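You operate a simulated robot arm through the tools that you are given. There is no shell and no other tool. Be economical: measure what you need, move in short steps, check, and stop when the job is done.

Carry out the task below with a simulated robot arm. There is one attempt and no reset: what you move stays moved.

Task
Take the masher and leave it on the long platform top. Fetch the plate of flour and set it in the blue bowl. Put one of the green bowls from the shelf under the drawer top on the black plate. Fetch the blue bottle and stand it on the teal tray. Fetch the pink bottle and stand it on top of the soap tub. Close the yellow drawer. Take the spoon with the green handle and leave it on the dining table top. The order is free. Set down upright: blue bottle, pink bottle.

It is judged by the outcome, as a careful person would: the job done as asked, and still so three seconds after it is handed in. It fails if anything else is knocked over, pushed out of place, dropped, spilled or broken.

Robot
A 7-joint arm with a fingered hand on a trunk, on a base that drives. Base frame: it is fixed to the floor where the robot stands at the start and does not move with it; the origin is under the middle of the robot, x ahead of it, y to its left, z up. Units: m, rad, N and s.
Its first joint turns from -2.007 to 2.007 rad. Places, roughly: black plate (22x21x3 cm) [0.3, -1.4, 0.8]; blue bottle (7x7x18 cm) [0.5, 1, 0.8]; blue bowl (25x24x9 cm) [0.5, 0, 0.4]; dining table top [0.6, -1, 0.8]; green bowl (11x11x5 cm) [0.5, 0.4, 0.3]; long platform top [-2.3, 0, 0.8]; masher (8x8x20 cm) [0.5, -0.2, 0.4]; pink bottle (7x7x18 cm) [0.3, -0.6, 0.8]; plate of flour (18x18x3 cm) [0.4, -0.1, 0.8]; spoon with the green handle (20x5x3 cm) [-2.2, 0.3, 0.9]; teal tray (21x25x3 cm) [0.4, 3.9, 0.9]; yellow drawer [-2, 0.2, 0.7]. Payload 3.1 kg.
The tool frame sits at the grasp point between the pads (the TCP): z along the fingers, y along the line on which they close. The tips reach 0.022 m beyond it. Largest opening 0.112 m; the body of the gripper starts 0.06 m behind the TCP. The gripper is a hand of 3 fingers: y runs from the thumb to the fingers, the wrist lies at [0, 0, -0.218] in the tool frame.
Orientation is that of the tool frame in the base frame, as a unit quaternion [w, x, y, z]. With the fingers straight down and closing along the base's y, the tool's x points along the base's -x, its y along +y and its z along -z.

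Tools
- The arm moves only by the tool send_rows. Its argument "motion" is a list of rows, each a list of 6 numbers: the shift along the tool's x, y, z in m, then the turn, a rotation vector about the tool's x, y, z in rad. In form: [[x, y, z, wx, wy, wz], ...]. A call has 1 to 20 rows; each row shifts and turns the commanded pose from where the row before left it, along the tool's axes as they then stand. Each row takes 0.2 s and may step no farther than 0.05 m and 0.15 rad from the row before; otherwise, the whole call is refused. Where a pose cannot be reached the arm comes as near as it can. A force on the tool above 40 N (or 10 N above the force at the start of the call, whichever is more), or a blocked arm, ends the call early, and 0.2 s more pass. In this call time passes only in rows, and 0.2 s behind the last. The reply holds the time, the measured pose of the TCP, the force on the tool along the base axes, the opening and the grip force, in the units named above and with some noise, with the torque about the TCP (base axes, N m) and any sound that the robot's microphone picked up.
- Cameras (640 x 400 px; columns grow to the right, rows downward): "scene" is now at [0.019, 0.1255, 1.3498]; the picture's right is [-0.32, -0.95, 0.00], its down [-0.64, 0.22, -0.73] and it looks along [0.70, -0.23, -0.68] (base axes); focal length 266 px, centre (320, 200). "wrist" rides on the gripper at [0.066, 0.003, -0.08] in the tool frame; the picture's right is [-0.05, 1.00, 0.00], its down [-0.77, -0.04, -0.64] and it looks along [-0.64, -0.03, 0.77] (tool axes); focal length 275 px, centre (320, 200). There is no depth. A picture from a camera that has moved, and an enlarged one, comes with that camera's place and axes in the base frame and with its lens.
- camera(camera): a new picture of that camera. The clock stands still meanwhile.
- raise_lower(by): slides the trunk up (or, below 0, down) by that many m; the arm and the scene camera ride with it, the base frame stays. It gives what a move gives, with no picture.
- steer(legs): drives the robot by 1 to 6 legs, each [ahead, left, turn to the left] in m, m and rad, along the robot's own axes; the way and the turn of a leg run together, so that a leg with both is an arc; at most 1.5 m and 3.142 rad a leg. The arm and the cameras ride along, it lands a little off, and it stops where it bumps. It gives what a move gives.
- set_fingers(finger1, finger2, thumb_bend): sets how far each is bent, from 0 (flat) to 100 (curled in); at 30 the hand is open as for a grip, at 70 the pads meet at the TCP. One left out holds its place. A second passes; each finger stops where it meets its share of the squeeze, and holds until it gets a number again. It is the only way to open and close the hand. It gives what a move gives, with no picture; readings hold the bend of each and the force on the fingers (four entries, about 0 where the hand has none), thumb and palm.
- pan_tilt(pan, tilt): turns the head with the scene camera to pan (to the left, within 2.705 rad either way) and tilt (down, from -0.506 to 1.204), counted from straight ahead of the robot. It gives what a move gives.
- inspect(camera, box): a new picture of the part [left, top, right, bottom] of that camera's present view, enlarged. The clock stands still meanwhile.
- close_job(): hands the job in; it is judged then, once.

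Work in short steps. Places have to be worked out from the pictures, the camera data and where the tool is seen: move nearer, look again, correct. Check each grasp and each placing, and mend what went wrong. You have 196 turns and 182 pictures in all, those below and enlarged ones among them. Open the gripper and draw the arm clear of the work before you hand the job in, unless the task says otherwise; then end with one line.

The tools are called after ">>>" as a command line: name --pt "numbers of a row" for each row, then --argument value for the rest, lists and objects as JSON in quotes. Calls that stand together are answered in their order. send_rows: Moves the arm, as the interface text tells. Its arguments: {"type":"object","properties":{"motion":{"type":"array"}},"required":["motion"]} The other tools are called the same way: raise_lower (by) slides the trunk up or down; set_fingers (finger1, finger2, thumb_bend) moves the fingers one by one; steer (legs) drives the base; pan_tilt (pan, tilt) turns the head that bears the scene camera; camera (camera) takes a picture; inspect (camera, box) takes an enlarged picture of a part of a camera's view; close_job () hands the job in.

At the start:

```text
time_s: 0.0
position: [0.4848, -0.14, 1.0083]
orientation: [0.0, 0.0, 1.0, 0.0]
ft_force: [-0.1, -0.6, 1.0]
moment: [-0.04, 0.0, 0.0]
grip_width: 0.112
finger_force: 0.1
shape: jaw
bend: [30.0, 30.0, 30.0]
finger forces: [0.1, 0.0, 0.1, 0.0, 0.0, 0.0]
trunk travel left (down, up): [-0.477, 0.513]
robot x, y, heading: [0.0006, -0.0031, -0.0]
head pan, tilt: [-0.325, 0.747]
```

scene: 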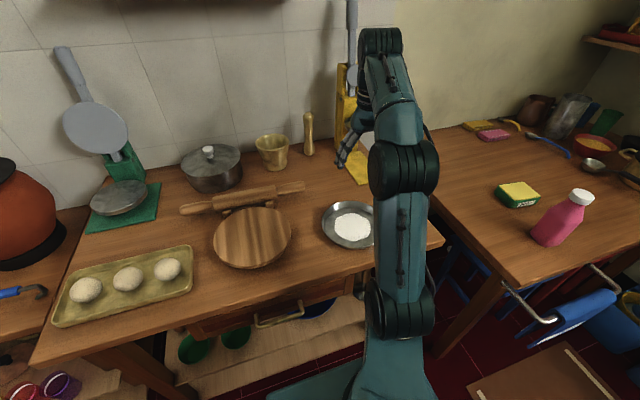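
wrist: 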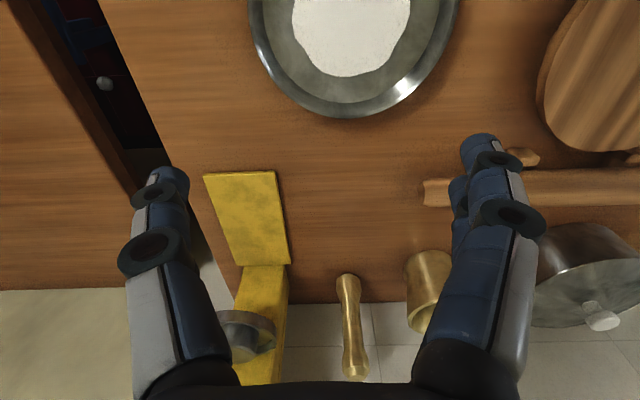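

I see the table with the plate of flour and, to the right, the dining table with the pink bottle. First I look around with the head to find the other places.

>>> pan_tilt --pan 0.6 --tilt 0.9

>>> camera --camera "scene"

>>> pan_tilt --pan 1.4 --tilt 0.5

>>> camera --camera "scene"

>>> pan_tilt --pan 2.7 --tilt 0.5

>>> camera --camera "scene"

>>> pan_tilt --pan -2.4 --tilt 0.5

>>> camera --camera "scene"

>>> pan_tilt --pan -1.2 --tilt 0.6

>>> camera --camera "scene"

```text
time_s: 1.2
position: [0.4867, -0.1396, 1.0082]
orientation: [0.0, 0.0, 1.0, 0.0]
ft_force: [0.5, 0.3, 0.6]
moment: [-0.02, -0.01, -0.03]
grip_width: 0.1117
finger_force: 0.1
shape: jaw
bend: [30.0, 30.0, 30.0]
finger forces: [0.0, 0.0, 0.0, 0.0, 0.1, 0.1]
trunk travel left (down, up): [-0.477, 0.513]
robot x, y, heading: [-0.0018, 0.001, 0.003]
head pan, tilt: [0.6, 0.901]
```

```text
179 pictures are left
camera scene: at [0.0027, 0.1946, 1.3375], right [0.56, -0.83, 0.0], down [-0.65, -0.44, -0.62], along [0.51, 0.35, -0.78], focal length 266 px, centre (320, 200)
```

scene: 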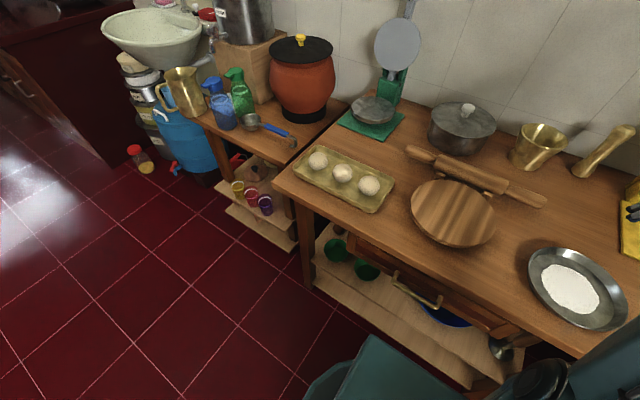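

```text
time_s: 2.4
position: [0.4858, -0.14, 1.01]
orientation: [0.0, 0.0, 1.0, 0.0]
ft_force: [0.0, 0.3, -0.1]
moment: [-0.01, 0.04, -0.02]
grip_width: 0.1121
finger_force: 0.0
shape: jaw
bend: [30.0, 30.0, 30.0]
finger forces: [0.1, 0.1, 0.0, 0.0, 0.1, 0.0]
trunk travel left (down, up): [-0.477, 0.513]
robot x, y, heading: [0.0022, 0.0029, -0.001]
head pan, tilt: [1.4, 0.499]
```

```text
178 pictures are left
camera scene: at [-0.0441, 0.2416, 1.3714], right [0.99, -0.17, 0.0], down [-0.08, -0.47, -0.88], along [0.15, 0.86, -0.48], focal length 266 px, centre (320, 200)
```

scene: 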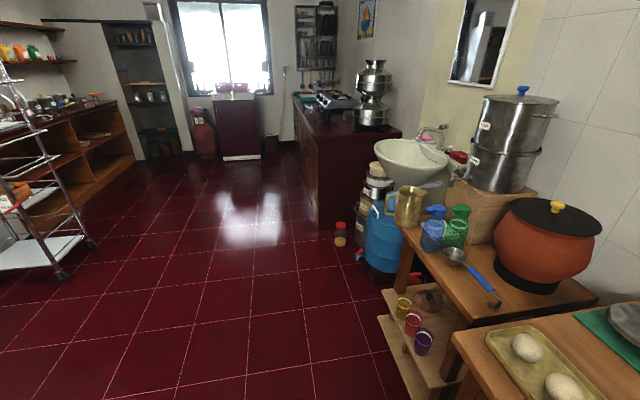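

```text
time_s: 3.8
position: [0.4851, -0.1402, 1.0092]
orientation: [0.0, 0.0, 1.0, 0.0]
ft_force: [0.0, -0.2, 0.2]
moment: [-0.01, -0.03, 0.01]
grip_width: 0.1118
finger_force: 0.1
shape: jaw
bend: [30.0, 30.0, 30.0]
finger forces: [0.0, 0.0, 0.0, 0.1, 0.0, 0.0]
trunk travel left (down, up): [-0.477, 0.513]
robot x, y, heading: [-0.0028, 0.0007, 0.001]
head pan, tilt: [2.7, 0.499]
```

```text
177 pictures are left
camera scene: at [-0.1419, 0.1909, 1.3714], right [0.43, 0.9, 0.0], down [0.43, -0.2, -0.88], along [-0.79, 0.38, -0.48], focal length 266 px, centre (320, 200)
```

scene: 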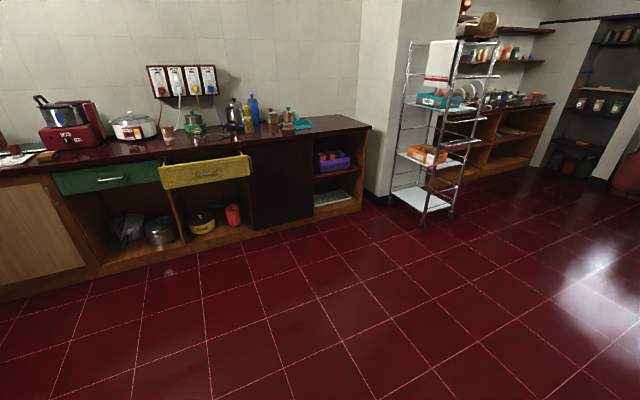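

```text
time_s: 7.8
position: [0.4863, -0.1397, 1.0087]
orientation: [0.0, 0.0, 1.0, 0.0]
ft_force: [0.3, 0.2, 0.3]
moment: [0.02, 0.0, 0.0]
grip_width: 0.112
finger_force: 0.0
shape: jaw
bend: [30.0, 30.0, 30.0]
finger forces: [0.0, 0.0, 0.1, 0.1, 0.1, 0.1]
trunk travel left (down, up): [-0.477, 0.513]
robot x, y, heading: [-0.0002, -0.0005, -0.002]
head pan, tilt: [-2.4, 0.499]
```

```text
176 pictures are left
camera scene: at [-0.1267, 0.0905, 1.3714], right [-0.68, 0.74, 0.0], down [0.35, 0.32, -0.88], along [-0.65, -0.59, -0.48], focal length 266 px, centre (320, 200)
```

scene: 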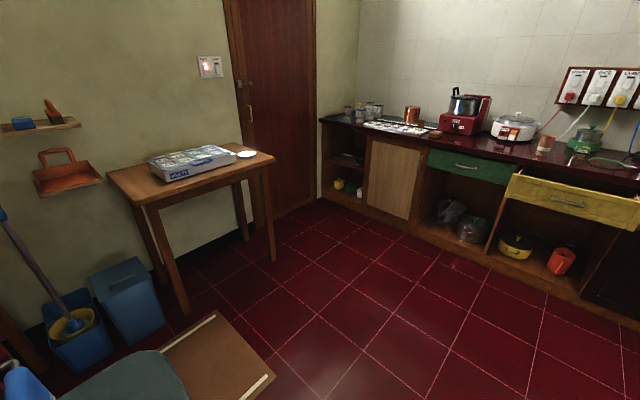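

```text
time_s: 9.2
position: [0.4855, -0.1395, 1.0082]
orientation: [0.0, -0.001, 1.0, 0.0]
ft_force: [0.9, -0.1, 0.2]
moment: [-0.01, 0.03, 0.03]
grip_width: 0.1119
finger_force: 0.1
shape: jaw
bend: [30.0, 30.0, 30.0]
finger forces: [0.0, 0.0, 0.0, 0.0, 0.0, 0.1]
trunk travel left (down, up): [-0.477, 0.513]
robot x, y, heading: [0.0032, -0.0012, -0.002]
head pan, tilt: [-1.201, 0.6]
```

```text
175 pictures are left
camera scene: at [-0.0278, 0.0696, 1.3623], right [-0.93, -0.36, 0.0], down [-0.2, 0.53, -0.83], along [0.3, -0.77, -0.56], focal length 266 px, centre (320, 200)
```

scene: 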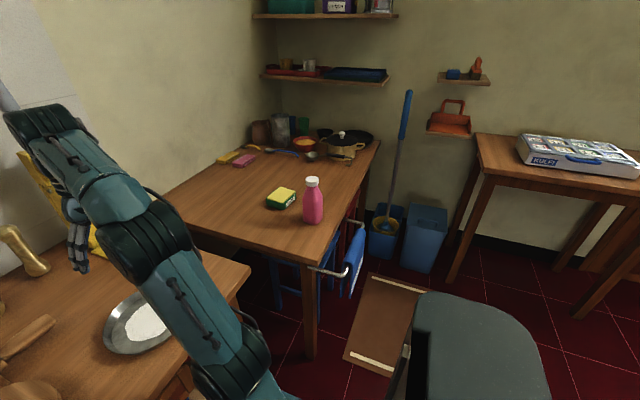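

Now I enlarge regions to identify the targets (black plate, soap tub).

>>> inspect --camera "scene" --box '[200, 60, 420, 240]'

>>> pan_tilt --pan 2.7 --tilt 0.3

>>> inspect --camera "scene" --box '[30, 120, 380, 330]'

>>> pan_tilt --pan 1.5 --tilt 0.5

>>> inspect --camera "scene" --box '[280, 30, 560, 230]'

>>> inspect --camera "scene" --box '[360, 160, 600, 370]'

```text
2.22 times, centred on (310, 150) of scene
camera zoom: at [-0.0278, 0.0696, 1.3623], right [-0.93, -0.36, 0.0], down [-0.2, 0.53, -0.83], along [0.3, -0.77, -0.56], focal length 591 px, centre (342, 311)
```

zoom: 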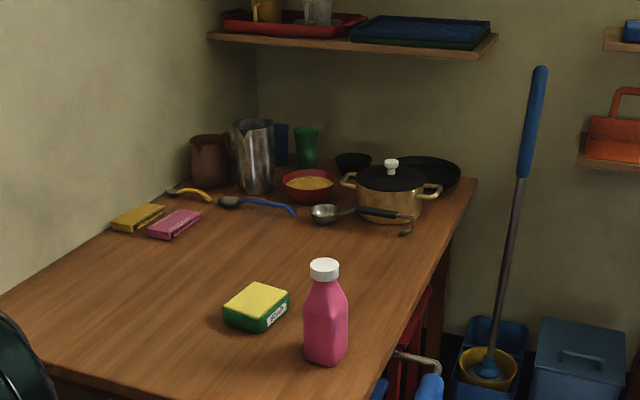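

```text
time_s: 12.4
position: [0.4848, -0.1401, 1.0088]
orientation: [0.0, 0.0, 1.0, -0.001]
ft_force: [-0.1, -0.3, -0.2]
moment: [0.0, -0.02, -0.02]
grip_width: 0.1117
finger_force: 0.0
shape: jaw
bend: [30.0, 30.0, 30.0]
finger forces: [0.0, 0.0, 0.0, 0.0, 0.0, 0.1]
trunk travel left (down, up): [-0.477, 0.513]
robot x, y, heading: [0.0004, 0.0013, -0.002]
head pan, tilt: [2.7, 0.3]
```

```text
1.83 times, centred on (205, 225) of scene
camera zoom: at [-0.1441, 0.1919, 1.3898], right [0.43, 0.9, 0.0], down [0.27, -0.13, -0.96], along [-0.86, 0.41, -0.3], focal length 486 px, centre (530, 154)
```

zoom: 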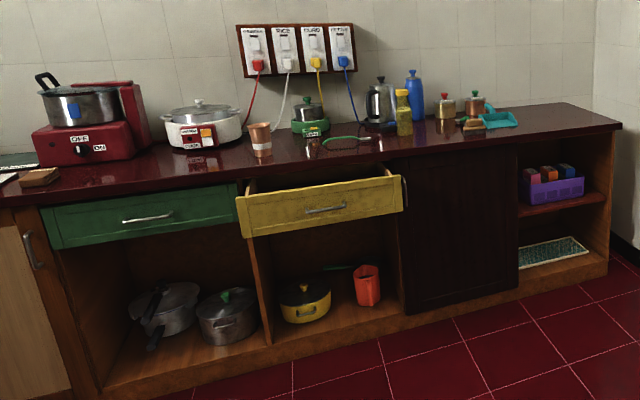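

```text
time_s: 13.8
position: [0.4861, -0.1402, 1.0083]
orientation: [0.0, -0.001, 1.0, 0.0]
ft_force: [-0.5, 0.5, -0.6]
moment: [0.01, 0.0, -0.01]
grip_width: 0.1119
finger_force: 0.1
shape: jaw
bend: [30.0, 30.0, 30.0]
finger forces: [0.0, 0.0, 0.1, 0.0, 0.1, 0.1]
trunk travel left (down, up): [-0.477, 0.513]
robot x, y, heading: [-0.001, 0.0008, 0.002]
head pan, tilt: [1.499, 0.499]
```

```text
2.00 times, centred on (420, 130) of scene
camera zoom: at [-0.0533, 0.2428, 1.3714], right [1.0, -0.07, 0.0], down [-0.03, -0.48, -0.88], along [0.06, 0.88, -0.48], focal length 532 px, centre (120, 340)
```

zoom: 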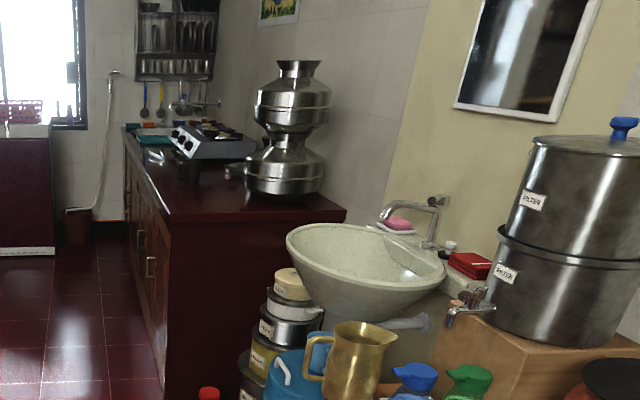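

```text
1.90 times, centred on (480, 265) of scene
camera zoom: at [-0.0533, 0.2428, 1.3714], right [1.0, -0.07, 0.0], down [-0.03, -0.48, -0.88], along [0.06, 0.88, -0.48], focal length 507 px, centre (15, 76)
```

zoom: 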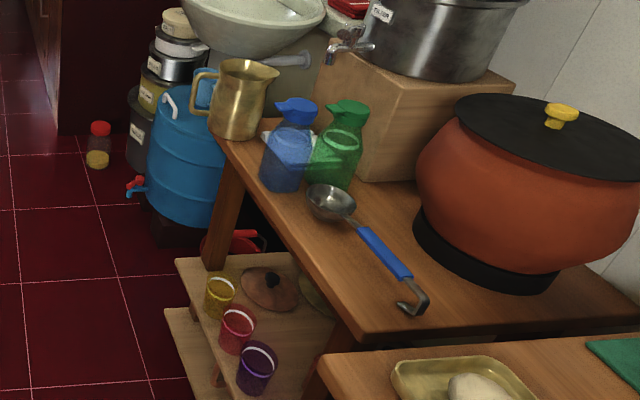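

The blue jug on the left table is the blue bottle; the pot stand of targets is clear. I back up to look under the drawer table with the trunk lowered.

>>> steer --legs '[[-0.75, 0, 0]]'

>>> raise_lower --by -0.4

>>> pan_tilt --pan 0.15 --tilt 0.45

>>> camera --camera "scene"

>>> camera --camera "wrist"

```text
time_s: 18.0
position: [-0.2872, -0.1397, 1.0082]
orientation: [0.0, 0.001, 1.0, 0.0]
ft_force: [-1.3, 0.4, 0.2]
moment: [-0.02, 0.01, 0.0]
grip_width: 0.1123
finger_force: 0.0
shape: jaw
bend: [30.0, 30.0, 30.0]
finger forces: [0.0, 0.1, 0.1, 0.1, 0.0, 0.0]
trunk travel left (down, up): [-0.477, 0.513]
robot x, y, heading: [-0.7706, -0.0018, -0.003]
head pan, tilt: [1.499, 0.499]
```

```text
time_s: 21.8
position: [-0.2877, -0.1405, 0.6091]
orientation: [0.001, 0.0, 1.0, 0.0]
ft_force: [-0.7, -0.1, 0.3]
moment: [-0.01, 0.04, 0.02]
grip_width: 0.1118
finger_force: 0.0
shape: jaw
bend: [30.0, 30.0, 30.0]
finger forces: [0.0, 0.1, 0.0, 0.1, 0.0, 0.1]
trunk travel left (down, up): [-0.077, 0.913]
robot x, y, heading: [-0.774, -0.0017, 0.001]
head pan, tilt: [1.499, 0.499]
```

```text
time_s: 23.3
position: [-0.288, -0.1404, 0.6089]
orientation: [0.0, 0.001, 1.0, 0.0]
ft_force: [0.2, -0.4, 0.5]
moment: [-0.03, 0.0, 0.01]
grip_width: 0.1119
finger_force: 0.0
shape: jaw
bend: [30.0, 30.0, 30.0]
finger forces: [0.1, 0.0, 0.1, 0.0, 0.1, 0.0]
trunk travel left (down, up): [-0.077, 0.913]
robot x, y, heading: [-0.7712, -0.0003, -0.005]
head pan, tilt: [0.15, 0.45]
```

```text
170 pictures are left
camera scene: at [-0.74, 0.1665, 0.9759], right [0.15, -0.99, 0.0], down [-0.43, -0.06, -0.9], along [0.89, 0.13, -0.44], focal length 266 px, centre (320, 200)
```

scene: 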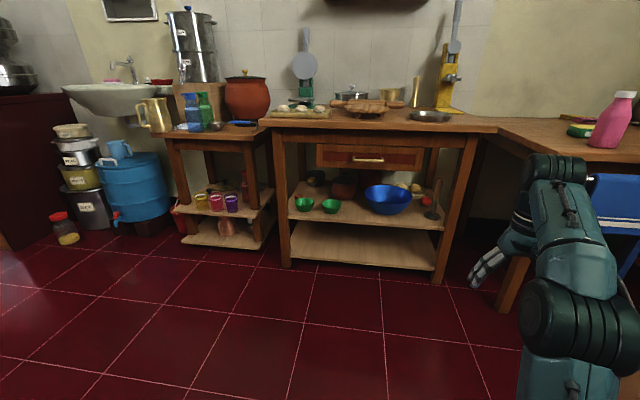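

```text
169 pictures are left
camera wrist: at [-0.3539, -0.1364, 0.6892], right [0.05, 1.0, 0.0], down [0.77, -0.04, 0.64], along [0.64, -0.03, -0.77], focal length 275 px, centre (320, 200)
```

wrist: 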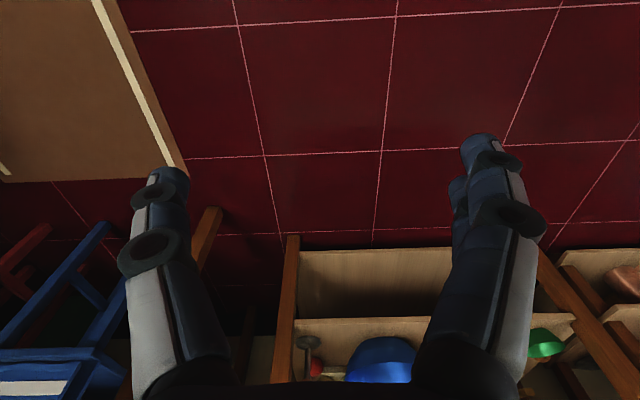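

The two green bowls, the blue bowl and the masher are on the middle shelf. I zoom in.

>>> inspect --camera "scene" --box '[270, 90, 500, 290]'

>>> inspect --camera "scene" --box '[140, 60, 300, 250]'

```text
2.00 times, centred on (385, 190) of scene
camera zoom: at [-0.74, 0.1665, 0.9759], right [0.15, -0.99, 0.0], down [-0.43, -0.06, -0.9], along [0.89, 0.13, -0.44], focal length 532 px, centre (190, 220)
```

zoom: 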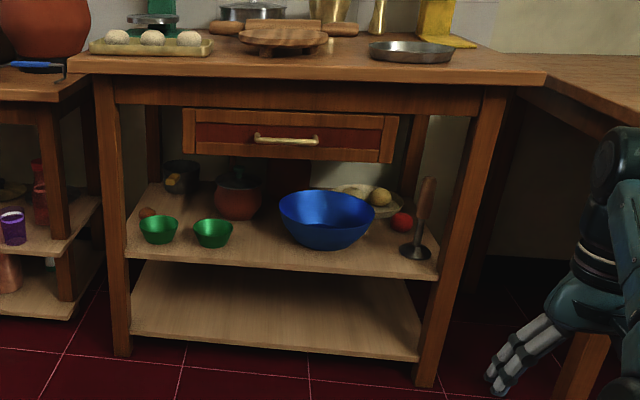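

```text
2.11 times, centred on (220, 155) of scene
camera zoom: at [-0.74, 0.1665, 0.9759], right [0.15, -0.99, 0.0], down [-0.43, -0.06, -0.9], along [0.89, 0.13, -0.44], focal length 560 px, centre (530, 295)
```

zoom: 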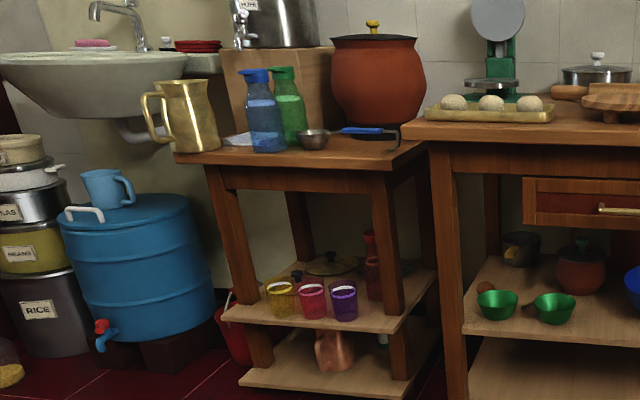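

Masher stands at about (0.455, -0.21) with its handle up to z≈0.53; blue bowl at (0.48, 0.0); green bowls at (0.43, 0.28) and (0.43, 0.42). I turn the tool half round first so that, once horizontal, the wrist camera sits above the hand.

>>> send_rows --pt "0 0 0 0 0 0.15" --pt "0 0 0 0 0 0.15" --pt "0 0 0 0 0 0.15" --pt "0 0 0 0 0 0.15" --pt "0 0 0 0 0 0.15" --pt "0 0 0 0 0 0.15" --pt "0 0 0 0 0 0.15" --pt "0 0 0 0 0 0.15" --pt "0 0 0 0 0 0.15" --pt "0 0 0 0 0 0.15" --pt "0 0 0 0 0 0.15" --pt "0 0 0 0 0 0.15" --pt "0 0 0 0 0 0.15" --pt "0 0 0 0 0 0.15" --pt "0 0 0 0 0 0.15" --pt "0 0 0 0 0 0.15" --pt "0 0 0 0 0 0.15" --pt "0 0 0 0 0 0.15" --pt "0 0 0 0 0 0.15" --pt "0 0 0 0 0 0.15"

```text
time_s: 27.5
position: [-0.2866, -0.1411, 0.6078]
orientation: [-0.001, 0.998, 0.069, 0.0]
ft_force: [-0.3, 0.3, 0.3]
moment: [0.01, 0.02, 0.0]
grip_width: 0.1118
finger_force: 0.1
shape: jaw
bend: [30.0, 30.0, 30.0]
finger forces: [0.0, 0.0, 0.0, 0.0, 0.0, 0.1]
trunk travel left (down, up): [-0.077, 0.913]
robot x, y, heading: [-0.7735, 0.0024, -0.003]
head pan, tilt: [0.15, 0.45]
```

The roll worked. Now yaw a bit more toward the right and pitch the tool to horizontal, staying well away from the table.

>>> send_rows --pt "0 0 0 0 0 0.15" --pt "0 0 0 0 0 0.15" --pt "0 0 0 0 0 0.15" --pt "0 0 0 0 0 0.15" --pt "0 0 0 0 0.15 0" --pt "0 0 0 0 0.15 0" --pt "0 0 0 0 0.15 0" --pt "0 0 0 0 0.15 0" --pt "0 0 0 0 0.15 0" --pt "0 0 0 0 0.15 0" --pt "0 0 0 0 0.15 0" --pt "0 0 0 0 0.15 0" --pt "0 0 0 0 0.15 0"

>>> camera --camera "wrist"

>>> camera --camera "scene"

```text
time_s: 30.3
position: [-0.2878, -0.1409, 0.6081]
orientation: [0.142, 0.762, -0.177, 0.606]
ft_force: [0.3, 0.1, 0.8]
moment: [0.03, 0.02, 0.01]
grip_width: 0.112
finger_force: 0.1
shape: jaw
bend: [30.0, 30.0, 30.0]
finger forces: [0.0, 0.0, 0.1, 0.0, 0.1, 0.0]
trunk travel left (down, up): [-0.077, 0.913]
robot x, y, heading: [-0.7713, -0.0002, -0.005]
head pan, tilt: [0.15, 0.45]
```

```text
166 pictures are left
camera wrist: at [-0.346, -0.1146, 0.6903], right [-0.45, -0.89, -0.04], down [-0.69, 0.38, -0.61], along [0.56, -0.25, -0.79], focal length 275 px, centre (320, 200)
```

wrist: 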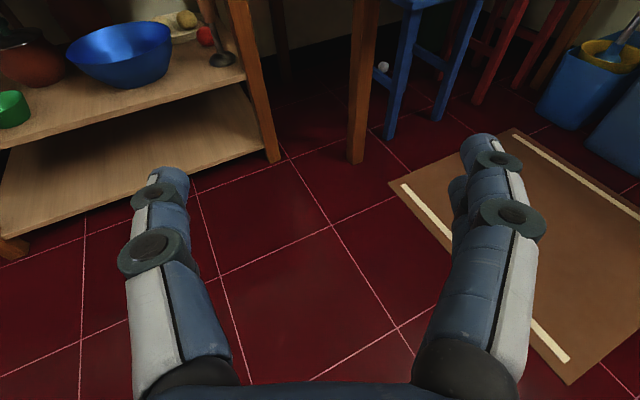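

```text
165 pictures are left
camera scene: at [-0.7401, 0.1666, 0.9759], right [0.15, -0.99, 0.0], down [-0.43, -0.06, -0.9], along [0.89, 0.13, -0.44], focal length 266 px, centre (320, 200)
```

scene: 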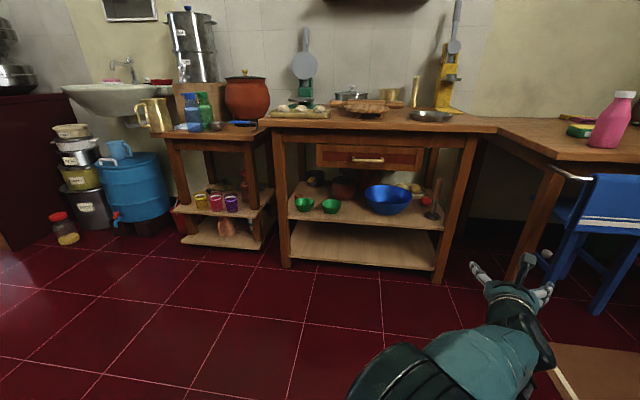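

The tool is near horizontal with the camera on top. I bring the base to an approach from the left (the masher stands just behind the right leg), stopping short to look.

>>> raise_lower --by -0.07

>>> steer --legs '[[0, 0, -0.25], [0.5, 0.326, 0]]'

>>> pan_tilt --pan 0.1 --tilt 0.55

>>> camera --camera "scene"

>>> camera --camera "wrist"

```text
time_s: 31.4
position: [-0.285, -0.1406, 0.5387]
orientation: [0.143, 0.76, -0.178, 0.608]
ft_force: [-0.7, 0.6, 0.2]
moment: [0.01, 0.05, 0.02]
grip_width: 0.1121
finger_force: 0.1
shape: jaw
bend: [30.0, 30.0, 30.0]
finger forces: [0.1, 0.0, 0.0, 0.0, 0.0, 0.0]
trunk travel left (down, up): [-0.007, 0.983]
robot x, y, heading: [-0.7739, 0.0029, -0.004]
head pan, tilt: [0.15, 0.45]
```

```text
time_s: 35.6
position: [0.2352, -0.0511, 0.5384]
orientation: [0.213, 0.734, -0.266, 0.587]
ft_force: [0.0, -0.2, 0.1]
moment: [0.01, -0.01, -0.02]
grip_width: 0.1121
finger_force: 0.1
shape: jaw
bend: [30.0, 30.0, 30.0]
finger forces: [0.0, 0.0, 0.0, 0.0, 0.0, 0.1]
trunk travel left (down, up): [-0.007, 0.983]
robot x, y, heading: [-0.2069, 0.2021, -0.238]
head pan, tilt: [0.15, 0.45]
```

```text
time_s: 36.3
position: [0.2354, -0.0516, 0.5395]
orientation: [0.213, 0.734, -0.266, 0.587]
ft_force: [-0.6, 0.5, -0.1]
moment: [0.0, -0.01, -0.01]
grip_width: 0.112
finger_force: 0.0
shape: jaw
bend: [30.0, 30.0, 30.0]
finger forces: [0.0, 0.0, 0.0, 0.0, 0.0, 0.1]
trunk travel left (down, up): [-0.007, 0.983]
robot x, y, heading: [-0.2068, 0.1982, -0.244]
head pan, tilt: [0.099, 0.55]
```

```text
164 pictures are left
camera scene: at [-0.136, 0.3505, 0.8968], right [-0.14, -0.99, 0.0], down [-0.52, 0.07, -0.85], along [0.84, -0.12, -0.52], focal length 266 px, centre (320, 200)
```

scene: 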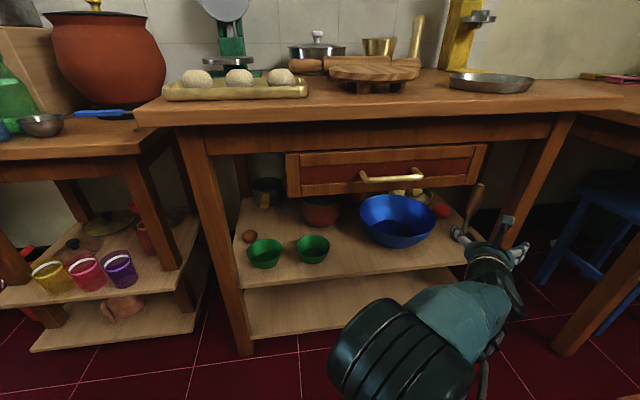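

```text
163 pictures are left
camera wrist: at [0.1828, -0.012, 0.6211], right [-0.65, -0.76, -0.05], down [-0.58, 0.53, -0.61], along [0.49, -0.37, -0.79], focal length 275 px, centre (320, 200)
```

wrist: 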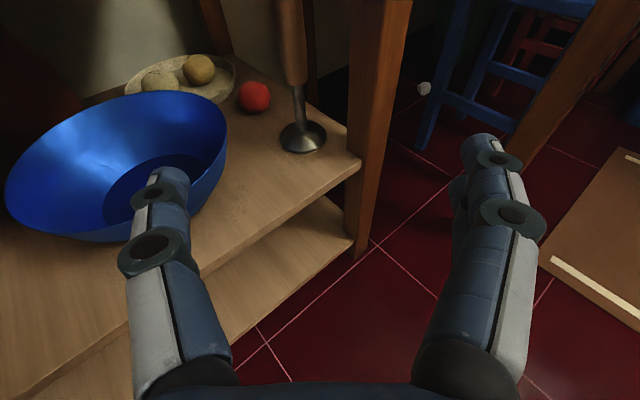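

Masher base measured at (0.469, -0.204), wooden handle from z≈0.43 to 0.53; leg's inner face at y≈-0.23. I pre-bend the two fingers on the leg side, line up and advance partway along the tool axis.

>>> set_fingers --finger1 50 --finger2 50 --thumb_bend 35

>>> send_rows --pt "0.009 -0.03 0 0 0 0" --pt "0 0 0.04 0 0 0" --pt "0 0 0.04 0 0 0" --pt "0 0 0.04 0 0 0" --pt "0 0 0.03 0 0 0"

>>> camera --camera "wrist"

>>> camera --camera "scene"

```text
time_s: 37.3
position: [0.2351, -0.0506, 0.5394]
orientation: [0.213, 0.734, -0.266, 0.587]
ft_force: [-0.2, -0.1, -0.3]
moment: [0.01, -0.02, 0.04]
grip_width: 0.0773
finger_force: 0.0
shape: fingers
bend: [50.0, 50.0, 35.0]
finger forces: [0.1, 0.0, 0.0, 0.1, 0.1, 0.0]
trunk travel left (down, up): [-0.007, 0.983]
robot x, y, heading: [-0.2005, 0.2016, -0.243]
head pan, tilt: [0.099, 0.55]
```

```text
time_s: 38.5
position: [0.3673, -0.125, 0.5142]
orientation: [0.213, 0.734, -0.266, 0.587]
ft_force: [0.1, -0.2, -0.3]
moment: [-0.02, 0.0, -0.03]
grip_width: 0.0772
finger_force: 0.2
shape: fingers
bend: [50.0, 50.0, 35.0]
finger forces: [0.0, 0.0, 0.1, 0.0, 0.1, 0.0]
trunk travel left (down, up): [-0.007, 0.983]
robot x, y, heading: [-0.1994, 0.2003, -0.241]
head pan, tilt: [0.099, 0.55]
```

```text
162 pictures are left
camera wrist: at [0.316, -0.0855, 0.596], right [-0.65, -0.76, -0.05], down [-0.58, 0.53, -0.61], along [0.49, -0.37, -0.79], focal length 275 px, centre (320, 200)
```

wrist: 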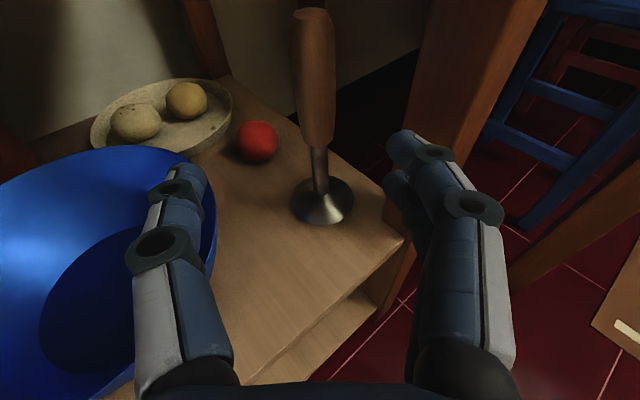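

```text
161 pictures are left
camera scene: at [-0.1361, 0.3506, 0.8968], right [-0.14, -0.99, 0.0], down [-0.52, 0.07, -0.85], along [0.84, -0.12, -0.52], focal length 266 px, centre (320, 200)
```

scene: 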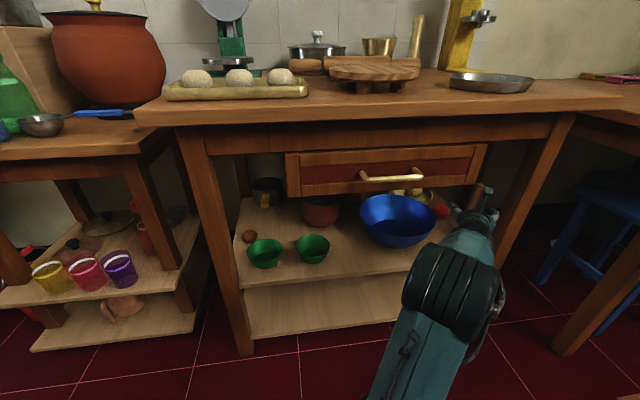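

The handle lines up with the tool axis (top at (0.469, -0.205, 0.53)). I advance the last 13 cm and close.

>>> send_rows --pt "0 -0.003 0.03 0 0 0" --pt "0 0 0.03 0 0 0" --pt "0 0 0.03 0 0 0" --pt "0 0 0.025 0 0 0" --pt "0 0 0.015 0 0 0"

>>> camera --camera "wrist"

```text
time_s: 39.7
position: [0.4657, -0.2047, 0.4849]
orientation: [0.213, 0.734, -0.267, 0.587]
ft_force: [0.3, 0.5, 0.1]
moment: [0.0, 0.0, 0.02]
grip_width: 0.077
finger_force: 0.0
shape: fingers
bend: [50.0, 50.0, 35.0]
finger forces: [0.0, 0.0, 0.0, 0.0, 0.0, 0.1]
trunk travel left (down, up): [-0.007, 0.983]
robot x, y, heading: [-0.2022, 0.1985, -0.241]
head pan, tilt: [0.099, 0.55]
```

```text
160 pictures are left
camera wrist: at [0.4133, -0.1648, 0.5679], right [-0.65, -0.76, -0.05], down [-0.58, 0.54, -0.61], along [0.49, -0.37, -0.79], focal length 275 px, centre (320, 200)
```

wrist: 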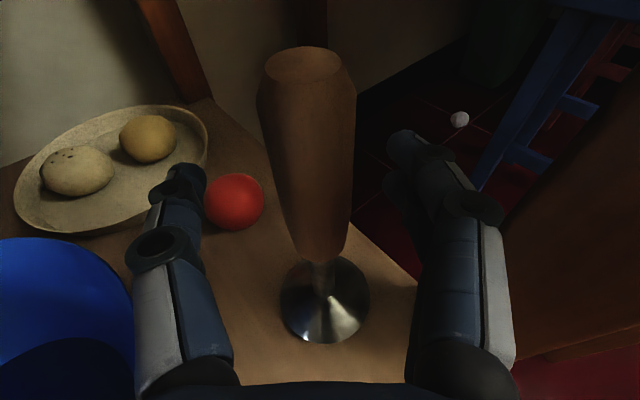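

No contact and the handle is between the fingers. Closing, thumb and fingers together.

>>> set_fingers --finger1 75 --finger2 75 --thumb_bend 75

>>> send_rows --pt "0.02 0 0 0 0 0" --pt "0.02 0 0 0 0 0"

>>> camera --camera "wrist"

```text
time_s: 40.7
position: [0.4664, -0.2047, 0.4844]
orientation: [0.214, 0.734, -0.267, 0.586]
ft_force: [-0.1, 0.2, 0.0]
moment: [0.0, 0.07, 0.0]
grip_width: 0.0236
finger_force: 17.4
shape: fingers
bend: [71.0, 71.0, 65.0]
finger forces: [8.3, 9.4, 0.0, 0.0, 17.0, 0.1]
trunk travel left (down, up): [-0.007, 0.983]
robot x, y, heading: [-0.2033, 0.1983, -0.239]
head pan, tilt: [0.099, 0.55]
```

```text
time_s: 41.3
position: [0.4723, -0.2087, 0.5216]
orientation: [0.213, 0.734, -0.266, 0.587]
ft_force: [1.2, 0.7, -2.4]
moment: [0.01, 0.03, 0.01]
grip_width: 0.0234
finger_force: 17.0
shape: fingers
bend: [71.0, 71.0, 65.0]
finger forces: [8.4, 8.8, 0.0, 0.1, 16.9, 0.0]
trunk travel left (down, up): [-0.007, 0.983]
robot x, y, heading: [-0.2059, 0.2029, -0.241]
head pan, tilt: [0.099, 0.55]
```

```text
159 pictures are left
camera wrist: at [0.42, -0.1696, 0.6049], right [-0.65, -0.76, -0.05], down [-0.58, 0.53, -0.61], along [0.49, -0.37, -0.79], focal length 275 px, centre (320, 200)
```

wrist: 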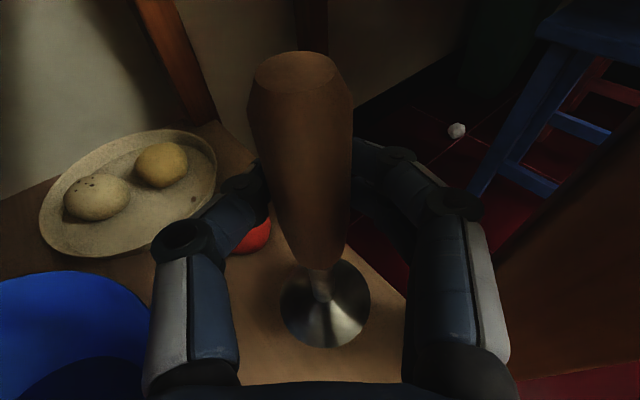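

Held (about 2.4 N, no slip). I shift left 3 cm and down slightly, then back straight out between leg and bowl.

>>> send_rows --pt "-0.008 -0.0115 -0.008 0 0 0" --pt "-0.008 -0.0115 -0.008 0 0 0" --pt "-0.0051 0.0192 -0.0224 0 0 0" --pt "-0.0051 0.0192 -0.0224 0 0 0" --pt "-0.0051 0.0192 -0.0224 0 0 0" --pt "-0.0051 0.0192 -0.0224 0 0 0" --pt "-0.0051 0.0192 -0.0224 0 0 0" --pt "-0.0051 0.0192 -0.0224 0 0 0"

>>> camera --camera "scene"

```text
time_s: 43.1
position: [0.2938, -0.1779, 0.513]
orientation: [0.213, 0.734, -0.267, 0.586]
ft_force: [-0.1, 0.7, -2.0]
moment: [0.01, 0.0, 0.0]
grip_width: 0.0231
finger_force: 15.9
shape: fingers
bend: [71.0, 71.0, 65.0]
finger forces: [8.0, 8.8, 0.0, 0.0, 15.6, 0.0]
trunk travel left (down, up): [-0.007, 0.983]
robot x, y, heading: [-0.2023, 0.2008, -0.241]
head pan, tilt: [0.099, 0.55]
```

```text
158 pictures are left
camera scene: at [-0.1357, 0.3503, 0.8968], right [-0.14, -0.99, 0.0], down [-0.52, 0.07, -0.85], along [0.84, -0.12, -0.52], focal length 266 px, centre (320, 200)
```

scene: 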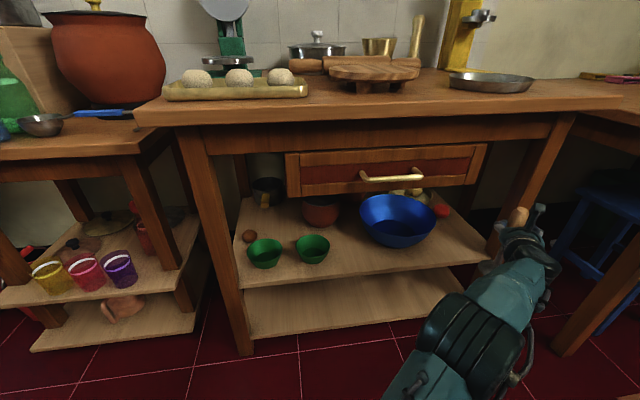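

Masher is clear. I back away, raise the trunk and turn to face the long platform counter behind.

>>> steer --legs '[[-0.5, 0, 0]]'

>>> raise_lower --by 0.6

>>> steer --legs '[[0, 0, -2.9]]'

>>> pan_tilt --pan 0.0 --tilt 0.6

>>> camera --camera "scene"

```text
time_s: 46.0
position: [-0.1882, -0.0584, 0.5143]
orientation: [0.212, 0.735, -0.265, 0.588]
ft_force: [-0.4, 0.8, -2.3]
moment: [0.01, 0.03, 0.01]
grip_width: 0.0229
finger_force: 16.3
shape: fingers
bend: [71.0, 70.0, 65.0]
finger forces: [8.0, 8.7, 0.0, 0.0, 15.5, 0.0]
trunk travel left (down, up): [-0.007, 0.983]
robot x, y, heading: [-0.6857, 0.3198, -0.236]
head pan, tilt: [0.099, 0.55]
```

```text
refused: 0.6 is not a number from -0.4 to 0.4
```

```text
time_s: 53.2
position: [-1.2665, 0.5586, 0.5145]
orientation: [-0.609, 0.17, 0.762, 0.136]
ft_force: [-0.3, 0.3, -2.4]
moment: [0.01, 0.0, -0.02]
grip_width: 0.0224
finger_force: 16.0
shape: fingers
bend: [71.0, 70.0, 65.0]
finger forces: [7.8, 8.3, 0.1, 0.0, 15.2, 0.0]
trunk travel left (down, up): [-0.007, 0.983]
robot x, y, heading: [-0.688, 0.3208, -3.124]
head pan, tilt: [0.099, 0.55]
```

```text
time_s: 53.9
position: [-1.2664, 0.5598, 0.5139]
orientation: [-0.609, 0.17, 0.763, 0.136]
ft_force: [-0.3, -0.8, -1.5]
moment: [-0.02, -0.04, 0.03]
grip_width: 0.0226
finger_force: 15.7
shape: fingers
bend: [71.0, 70.0, 65.0]
finger forces: [7.8, 8.3, 0.0, 0.0, 15.2, 0.0]
trunk travel left (down, up): [-0.007, 0.983]
robot x, y, heading: [-0.6873, 0.3191, -3.124]
head pan, tilt: [0.0, 0.6]
```

```text
157 pictures are left
camera scene: at [-0.7137, 0.1646, 0.8923], right [-0.02, 1.0, 0.0], down [0.56, 0.01, -0.82], along [-0.82, -0.02, -0.57], focal length 266 px, centre (320, 200)
```

scene: 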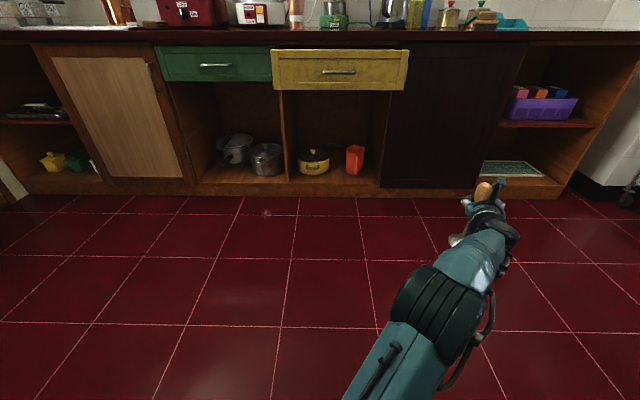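

Raise was refused (max 0.4); raising in two steps now, and looking at the counter top.

>>> raise_lower --by 0.4

>>> raise_lower --by 0.3

>>> steer --legs '[[0.4, 0, 0]]'

>>> camera --camera "scene"

>>> inspect --camera "scene" --box '[200, 30, 520, 230]'

```text
time_s: 57.7
position: [-1.2665, 0.5584, 0.914]
orientation: [-0.61, 0.17, 0.762, 0.136]
ft_force: [0.2, -0.1, -2.6]
moment: [0.04, -0.02, 0.0]
grip_width: 0.0225
finger_force: 16.0
shape: fingers
bend: [71.0, 70.0, 65.0]
finger forces: [7.9, 8.3, 0.0, 0.0, 15.2, 0.0]
trunk travel left (down, up): [-0.407, 0.583]
robot x, y, heading: [-0.6871, 0.3199, -3.126]
head pan, tilt: [0.0, 0.6]
```

```text
time_s: 60.7
position: [-1.266, 0.5587, 1.214]
orientation: [-0.61, 0.169, 0.762, 0.135]
ft_force: [-0.6, 0.2, -3.4]
moment: [-0.01, -0.03, 0.02]
grip_width: 0.0229
finger_force: 15.5
shape: fingers
bend: [71.0, 70.0, 65.0]
finger forces: [7.8, 8.4, 0.1, 0.0, 15.2, 0.0]
trunk travel left (down, up): [-0.707, 0.283]
robot x, y, heading: [-0.6899, 0.3158, -3.119]
head pan, tilt: [0.0, 0.6]
```

```text
time_s: 63.2
position: [-1.6638, 0.5554, 1.2138]
orientation: [-0.609, 0.171, 0.762, 0.137]
ft_force: [-0.6, 0.1, -3.0]
moment: [-0.01, 0.0, 0.01]
grip_width: 0.0224
finger_force: 15.9
shape: fingers
bend: [71.0, 70.0, 66.0]
finger forces: [7.8, 8.6, 0.0, 0.0, 15.2, 0.1]
trunk travel left (down, up): [-0.707, 0.283]
robot x, y, heading: [-1.085, 0.3126, -3.124]
head pan, tilt: [0.0, 0.6]
```

```text
156 pictures are left
camera scene: at [-1.1129, 0.1584, 1.5923], right [-0.01, 1.0, 0.0], down [0.57, 0.01, -0.82], along [-0.82, -0.01, -0.57], focal length 266 px, centre (320, 200)
```

scene: 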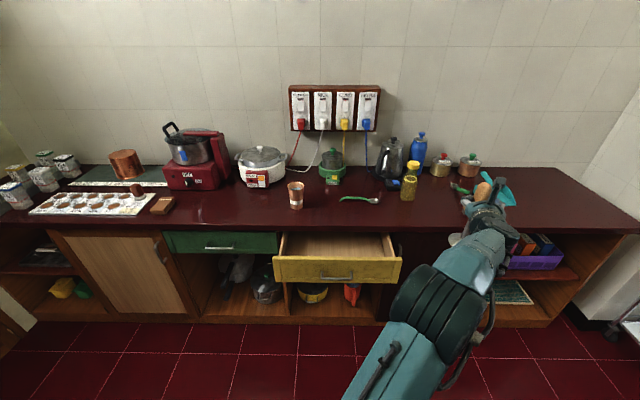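

```text
2.00 times, centred on (360, 130) of scene
camera zoom: at [-1.1129, 0.1584, 1.5923], right [-0.01, 1.0, 0.0], down [0.57, 0.01, -0.82], along [-0.82, -0.01, -0.57], focal length 532 px, centre (240, 340)
```

zoom: 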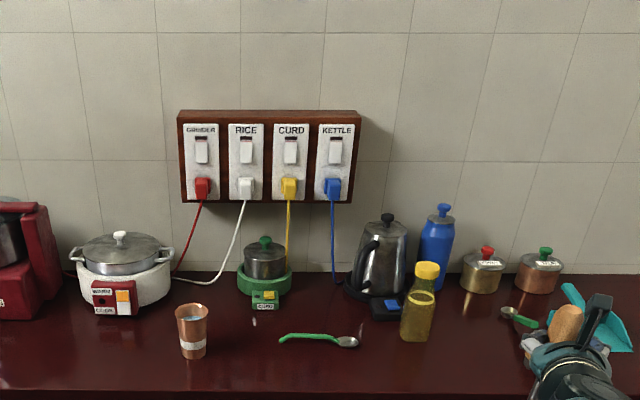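

The counter layout is clear: spoon near (-2.18, 0.33); a free spot in front right of the yellow-capped jar near (-2.07, 0.68). I drive closer and look with the wrist camera.

>>> steer --legs '[[0.27, -0.1, 0]]'

>>> camera --camera "wrist"

>>> pan_tilt --pan -0.3 --tilt 0.8

>>> camera --camera "scene"

```text
time_s: 65.2
position: [-1.9321, 0.6537, 1.2145]
orientation: [-0.608, 0.174, 0.762, 0.139]
ft_force: [-0.4, 0.6, -2.6]
moment: [0.0, -0.03, 0.0]
grip_width: 0.0226
finger_force: 16.0
shape: fingers
bend: [71.0, 71.0, 66.0]
finger forces: [7.6, 8.8, 0.1, 0.0, 15.2, 0.0]
trunk travel left (down, up): [-0.707, 0.283]
robot x, y, heading: [-1.354, 0.4066, -3.132]
head pan, tilt: [0.0, 0.6]
```

```text
154 pictures are left
camera wrist: at [-1.8741, 0.6292, 1.2958], right [0.44, 0.9, -0.05], down [0.7, -0.37, -0.61], along [-0.56, 0.24, -0.79], focal length 275 px, centre (320, 200)
```

wrist: 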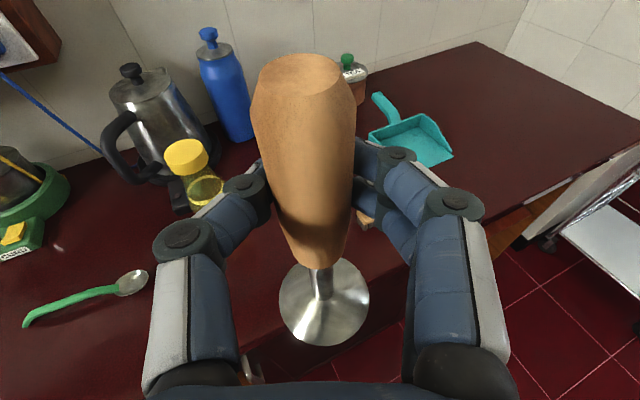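

```text
time_s: 66.0
position: [-1.9314, 0.6535, 1.2147]
orientation: [-0.609, 0.173, 0.762, 0.138]
ft_force: [0.3, 0.7, -3.1]
moment: [0.01, -0.03, -0.01]
grip_width: 0.0225
finger_force: 15.9
shape: fingers
bend: [71.0, 71.0, 66.0]
finger forces: [7.8, 8.7, 0.0, 0.1, 15.2, 0.0]
trunk travel left (down, up): [-0.707, 0.283]
robot x, y, heading: [-1.351, 0.4051, -3.134]
head pan, tilt: [-0.3, 0.799]
```

```text
153 pictures are left
camera scene: at [-1.371, 0.2781, 1.5755], right [0.29, 0.96, 0.0], down [0.69, -0.21, -0.7], along [-0.67, 0.2, -0.72], focal length 266 px, centre (320, 200)
```

scene: 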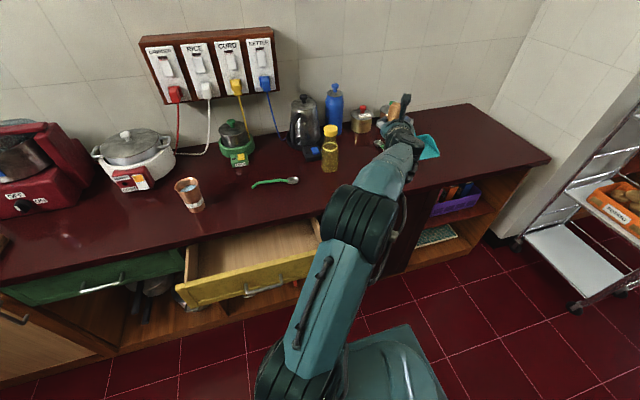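

Counter height triangulates to about 0.855. I extend the masher over the free spot at (-2.07, 0.675) and lower most of the way with the trunk.

>>> send_rows --pt "0.0075 -0.0106 0.033 0 0 0" --pt "0.0075 -0.0106 0.033 0 0 0" --pt "0.0075 -0.0106 0.033 0 0 0" --pt "0.0075 -0.0106 0.033 0 0 0"

>>> raise_lower --by -0.165

>>> camera --camera "wrist"

>>> inspect --camera "scene" --box '[240, 60, 480, 240]'

```text
time_s: 67.0
position: [-2.0745, 0.6793, 1.2114]
orientation: [-0.607, 0.174, 0.763, 0.138]
ft_force: [0.0, 0.4, -2.8]
moment: [-0.01, 0.0, 0.04]
grip_width: 0.0224
finger_force: 15.6
shape: fingers
bend: [71.0, 71.0, 66.0]
finger forces: [7.7, 8.5, 0.1, 0.0, 15.1, 0.1]
trunk travel left (down, up): [-0.707, 0.283]
robot x, y, heading: [-1.3528, 0.4062, -3.135]
head pan, tilt: [-0.3, 0.799]
```

```text
time_s: 68.9
position: [-2.0742, 0.6773, 1.0495]
orientation: [-0.608, 0.174, 0.762, 0.139]
ft_force: [0.5, -0.2, -3.0]
moment: [0.01, -0.02, 0.01]
grip_width: 0.0223
finger_force: 16.1
shape: fingers
bend: [71.0, 71.0, 66.0]
finger forces: [7.9, 8.4, 0.0, 0.1, 15.1, 0.0]
trunk travel left (down, up): [-0.542, 0.448]
robot x, y, heading: [-1.3551, 0.4086, -3.134]
head pan, tilt: [-0.3, 0.799]
```

```text
152 pictures are left
camera wrist: at [-2.0155, 0.6524, 1.1312], right [0.44, 0.9, -0.05], down [0.7, -0.37, -0.61], along [-0.56, 0.24, -0.79], focal length 275 px, centre (320, 200)
```

wrist: 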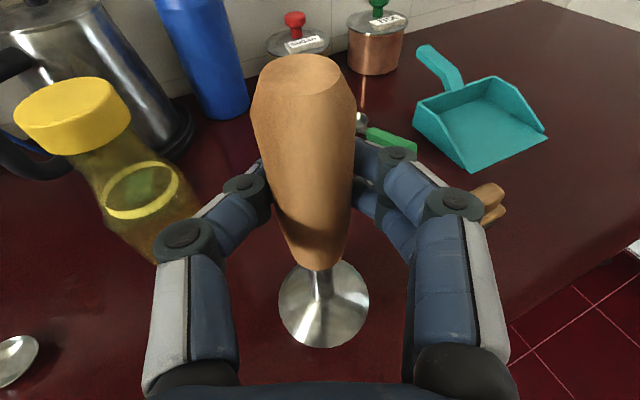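

```text
2.22 times, centred on (360, 150) of scene
camera zoom: at [-1.3712, 0.2784, 1.4105], right [0.29, 0.96, 0.0], down [0.69, -0.21, -0.7], along [-0.67, 0.2, -0.72], focal length 591 px, centre (231, 311)
```

zoom: 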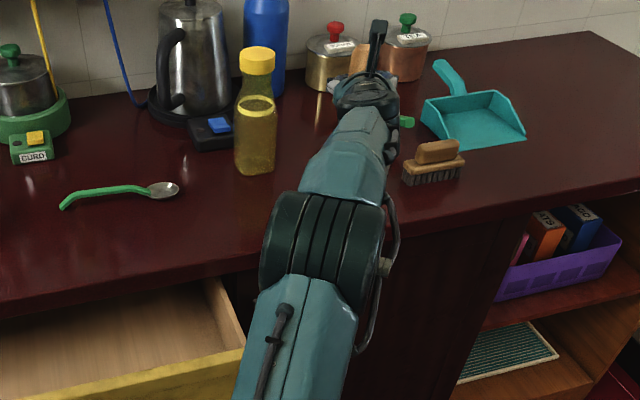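

Clear around the spot. Lowering in small steps until it touches.

>>> send_rows --pt "-0.0098 0 0.0022 0 0 0" --pt "-0.0098 0 0.0022 0 0 0" --pt "-0.0049 0 0.0011 0 0 0" --pt "-0.0049 0 0.0011 0 0 0" --pt "-0.0049 0 0.0011 0 0 0" --pt "-0.0049 0 0.0011 0 0 0" --pt "-0.0049 0 0.0011 0 0 0" --pt "-0.0049 0 0.0011 0 0 0"

```text
time_s: 70.7
position: [-2.0703, 0.6751, 1.0049]
orientation: [-0.612, 0.172, 0.759, 0.139]
ft_force: [-4.5, 1.7, 17.5]
moment: [0.0, 0.25, -0.03]
grip_width: 0.0225
finger_force: 17.3
shape: fingers
bend: [71.0, 71.0, 66.0]
finger forces: [8.9, 8.9, 0.0, 0.0, 17.3, 0.0]
trunk travel left (down, up): [-0.542, 0.448]
robot x, y, heading: [-1.3569, 0.407, -3.132]
head pan, tilt: [-0.3, 0.799]
```

It is pressing on the counter. I relieve a few millimetres and open the hand.

>>> send_rows --pt "0.004 0 -0.001 0 0 0"

>>> set_fingers --finger1 40 --finger2 40 --thumb_bend 40

>>> camera --camera "wrist"

```text
time_s: 71.1
position: [-2.0705, 0.6766, 1.0042]
orientation: [-0.61, 0.173, 0.761, 0.139]
ft_force: [-3.3, 0.7, 13.6]
moment: [0.04, 0.2, 0.0]
grip_width: 0.0223
finger_force: 17.2
shape: fingers
bend: [71.0, 71.0, 66.0]
finger forces: [8.5, 8.6, 0.0, 0.0, 17.0, 0.1]
trunk travel left (down, up): [-0.542, 0.448]
robot x, y, heading: [-1.3547, 0.4095, -3.135]
head pan, tilt: [-0.3, 0.799]
```

```text
time_s: 72.1
position: [-2.0726, 0.677, 1.0034]
orientation: [-0.609, 0.173, 0.762, 0.138]
ft_force: [0.3, 0.3, 0.3]
moment: [-0.01, 0.04, -0.01]
grip_width: 0.0829
finger_force: 0.0
shape: fingers
bend: [40.0, 40.0, 40.0]
finger forces: [0.1, 0.0, 0.2, 0.0, 0.0, 0.0]
trunk travel left (down, up): [-0.542, 0.448]
robot x, y, heading: [-1.3534, 0.4091, -3.136]
head pan, tilt: [-0.3, 0.799]
```

```text
150 pictures are left
camera wrist: at [-2.0148, 0.6526, 1.0849], right [0.44, 0.9, -0.05], down [0.7, -0.37, -0.61], along [-0.57, 0.24, -0.79], focal length 275 px, centre (320, 200)
```

wrist: 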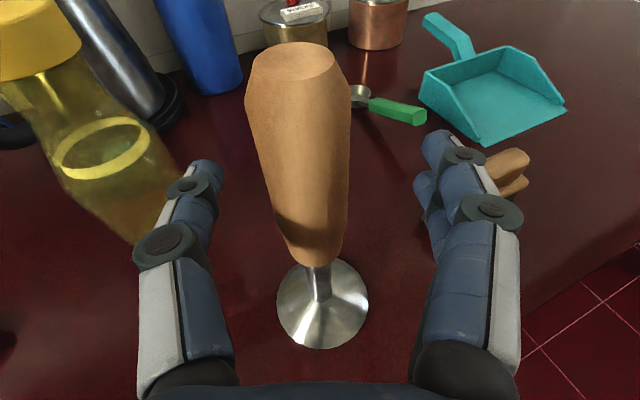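

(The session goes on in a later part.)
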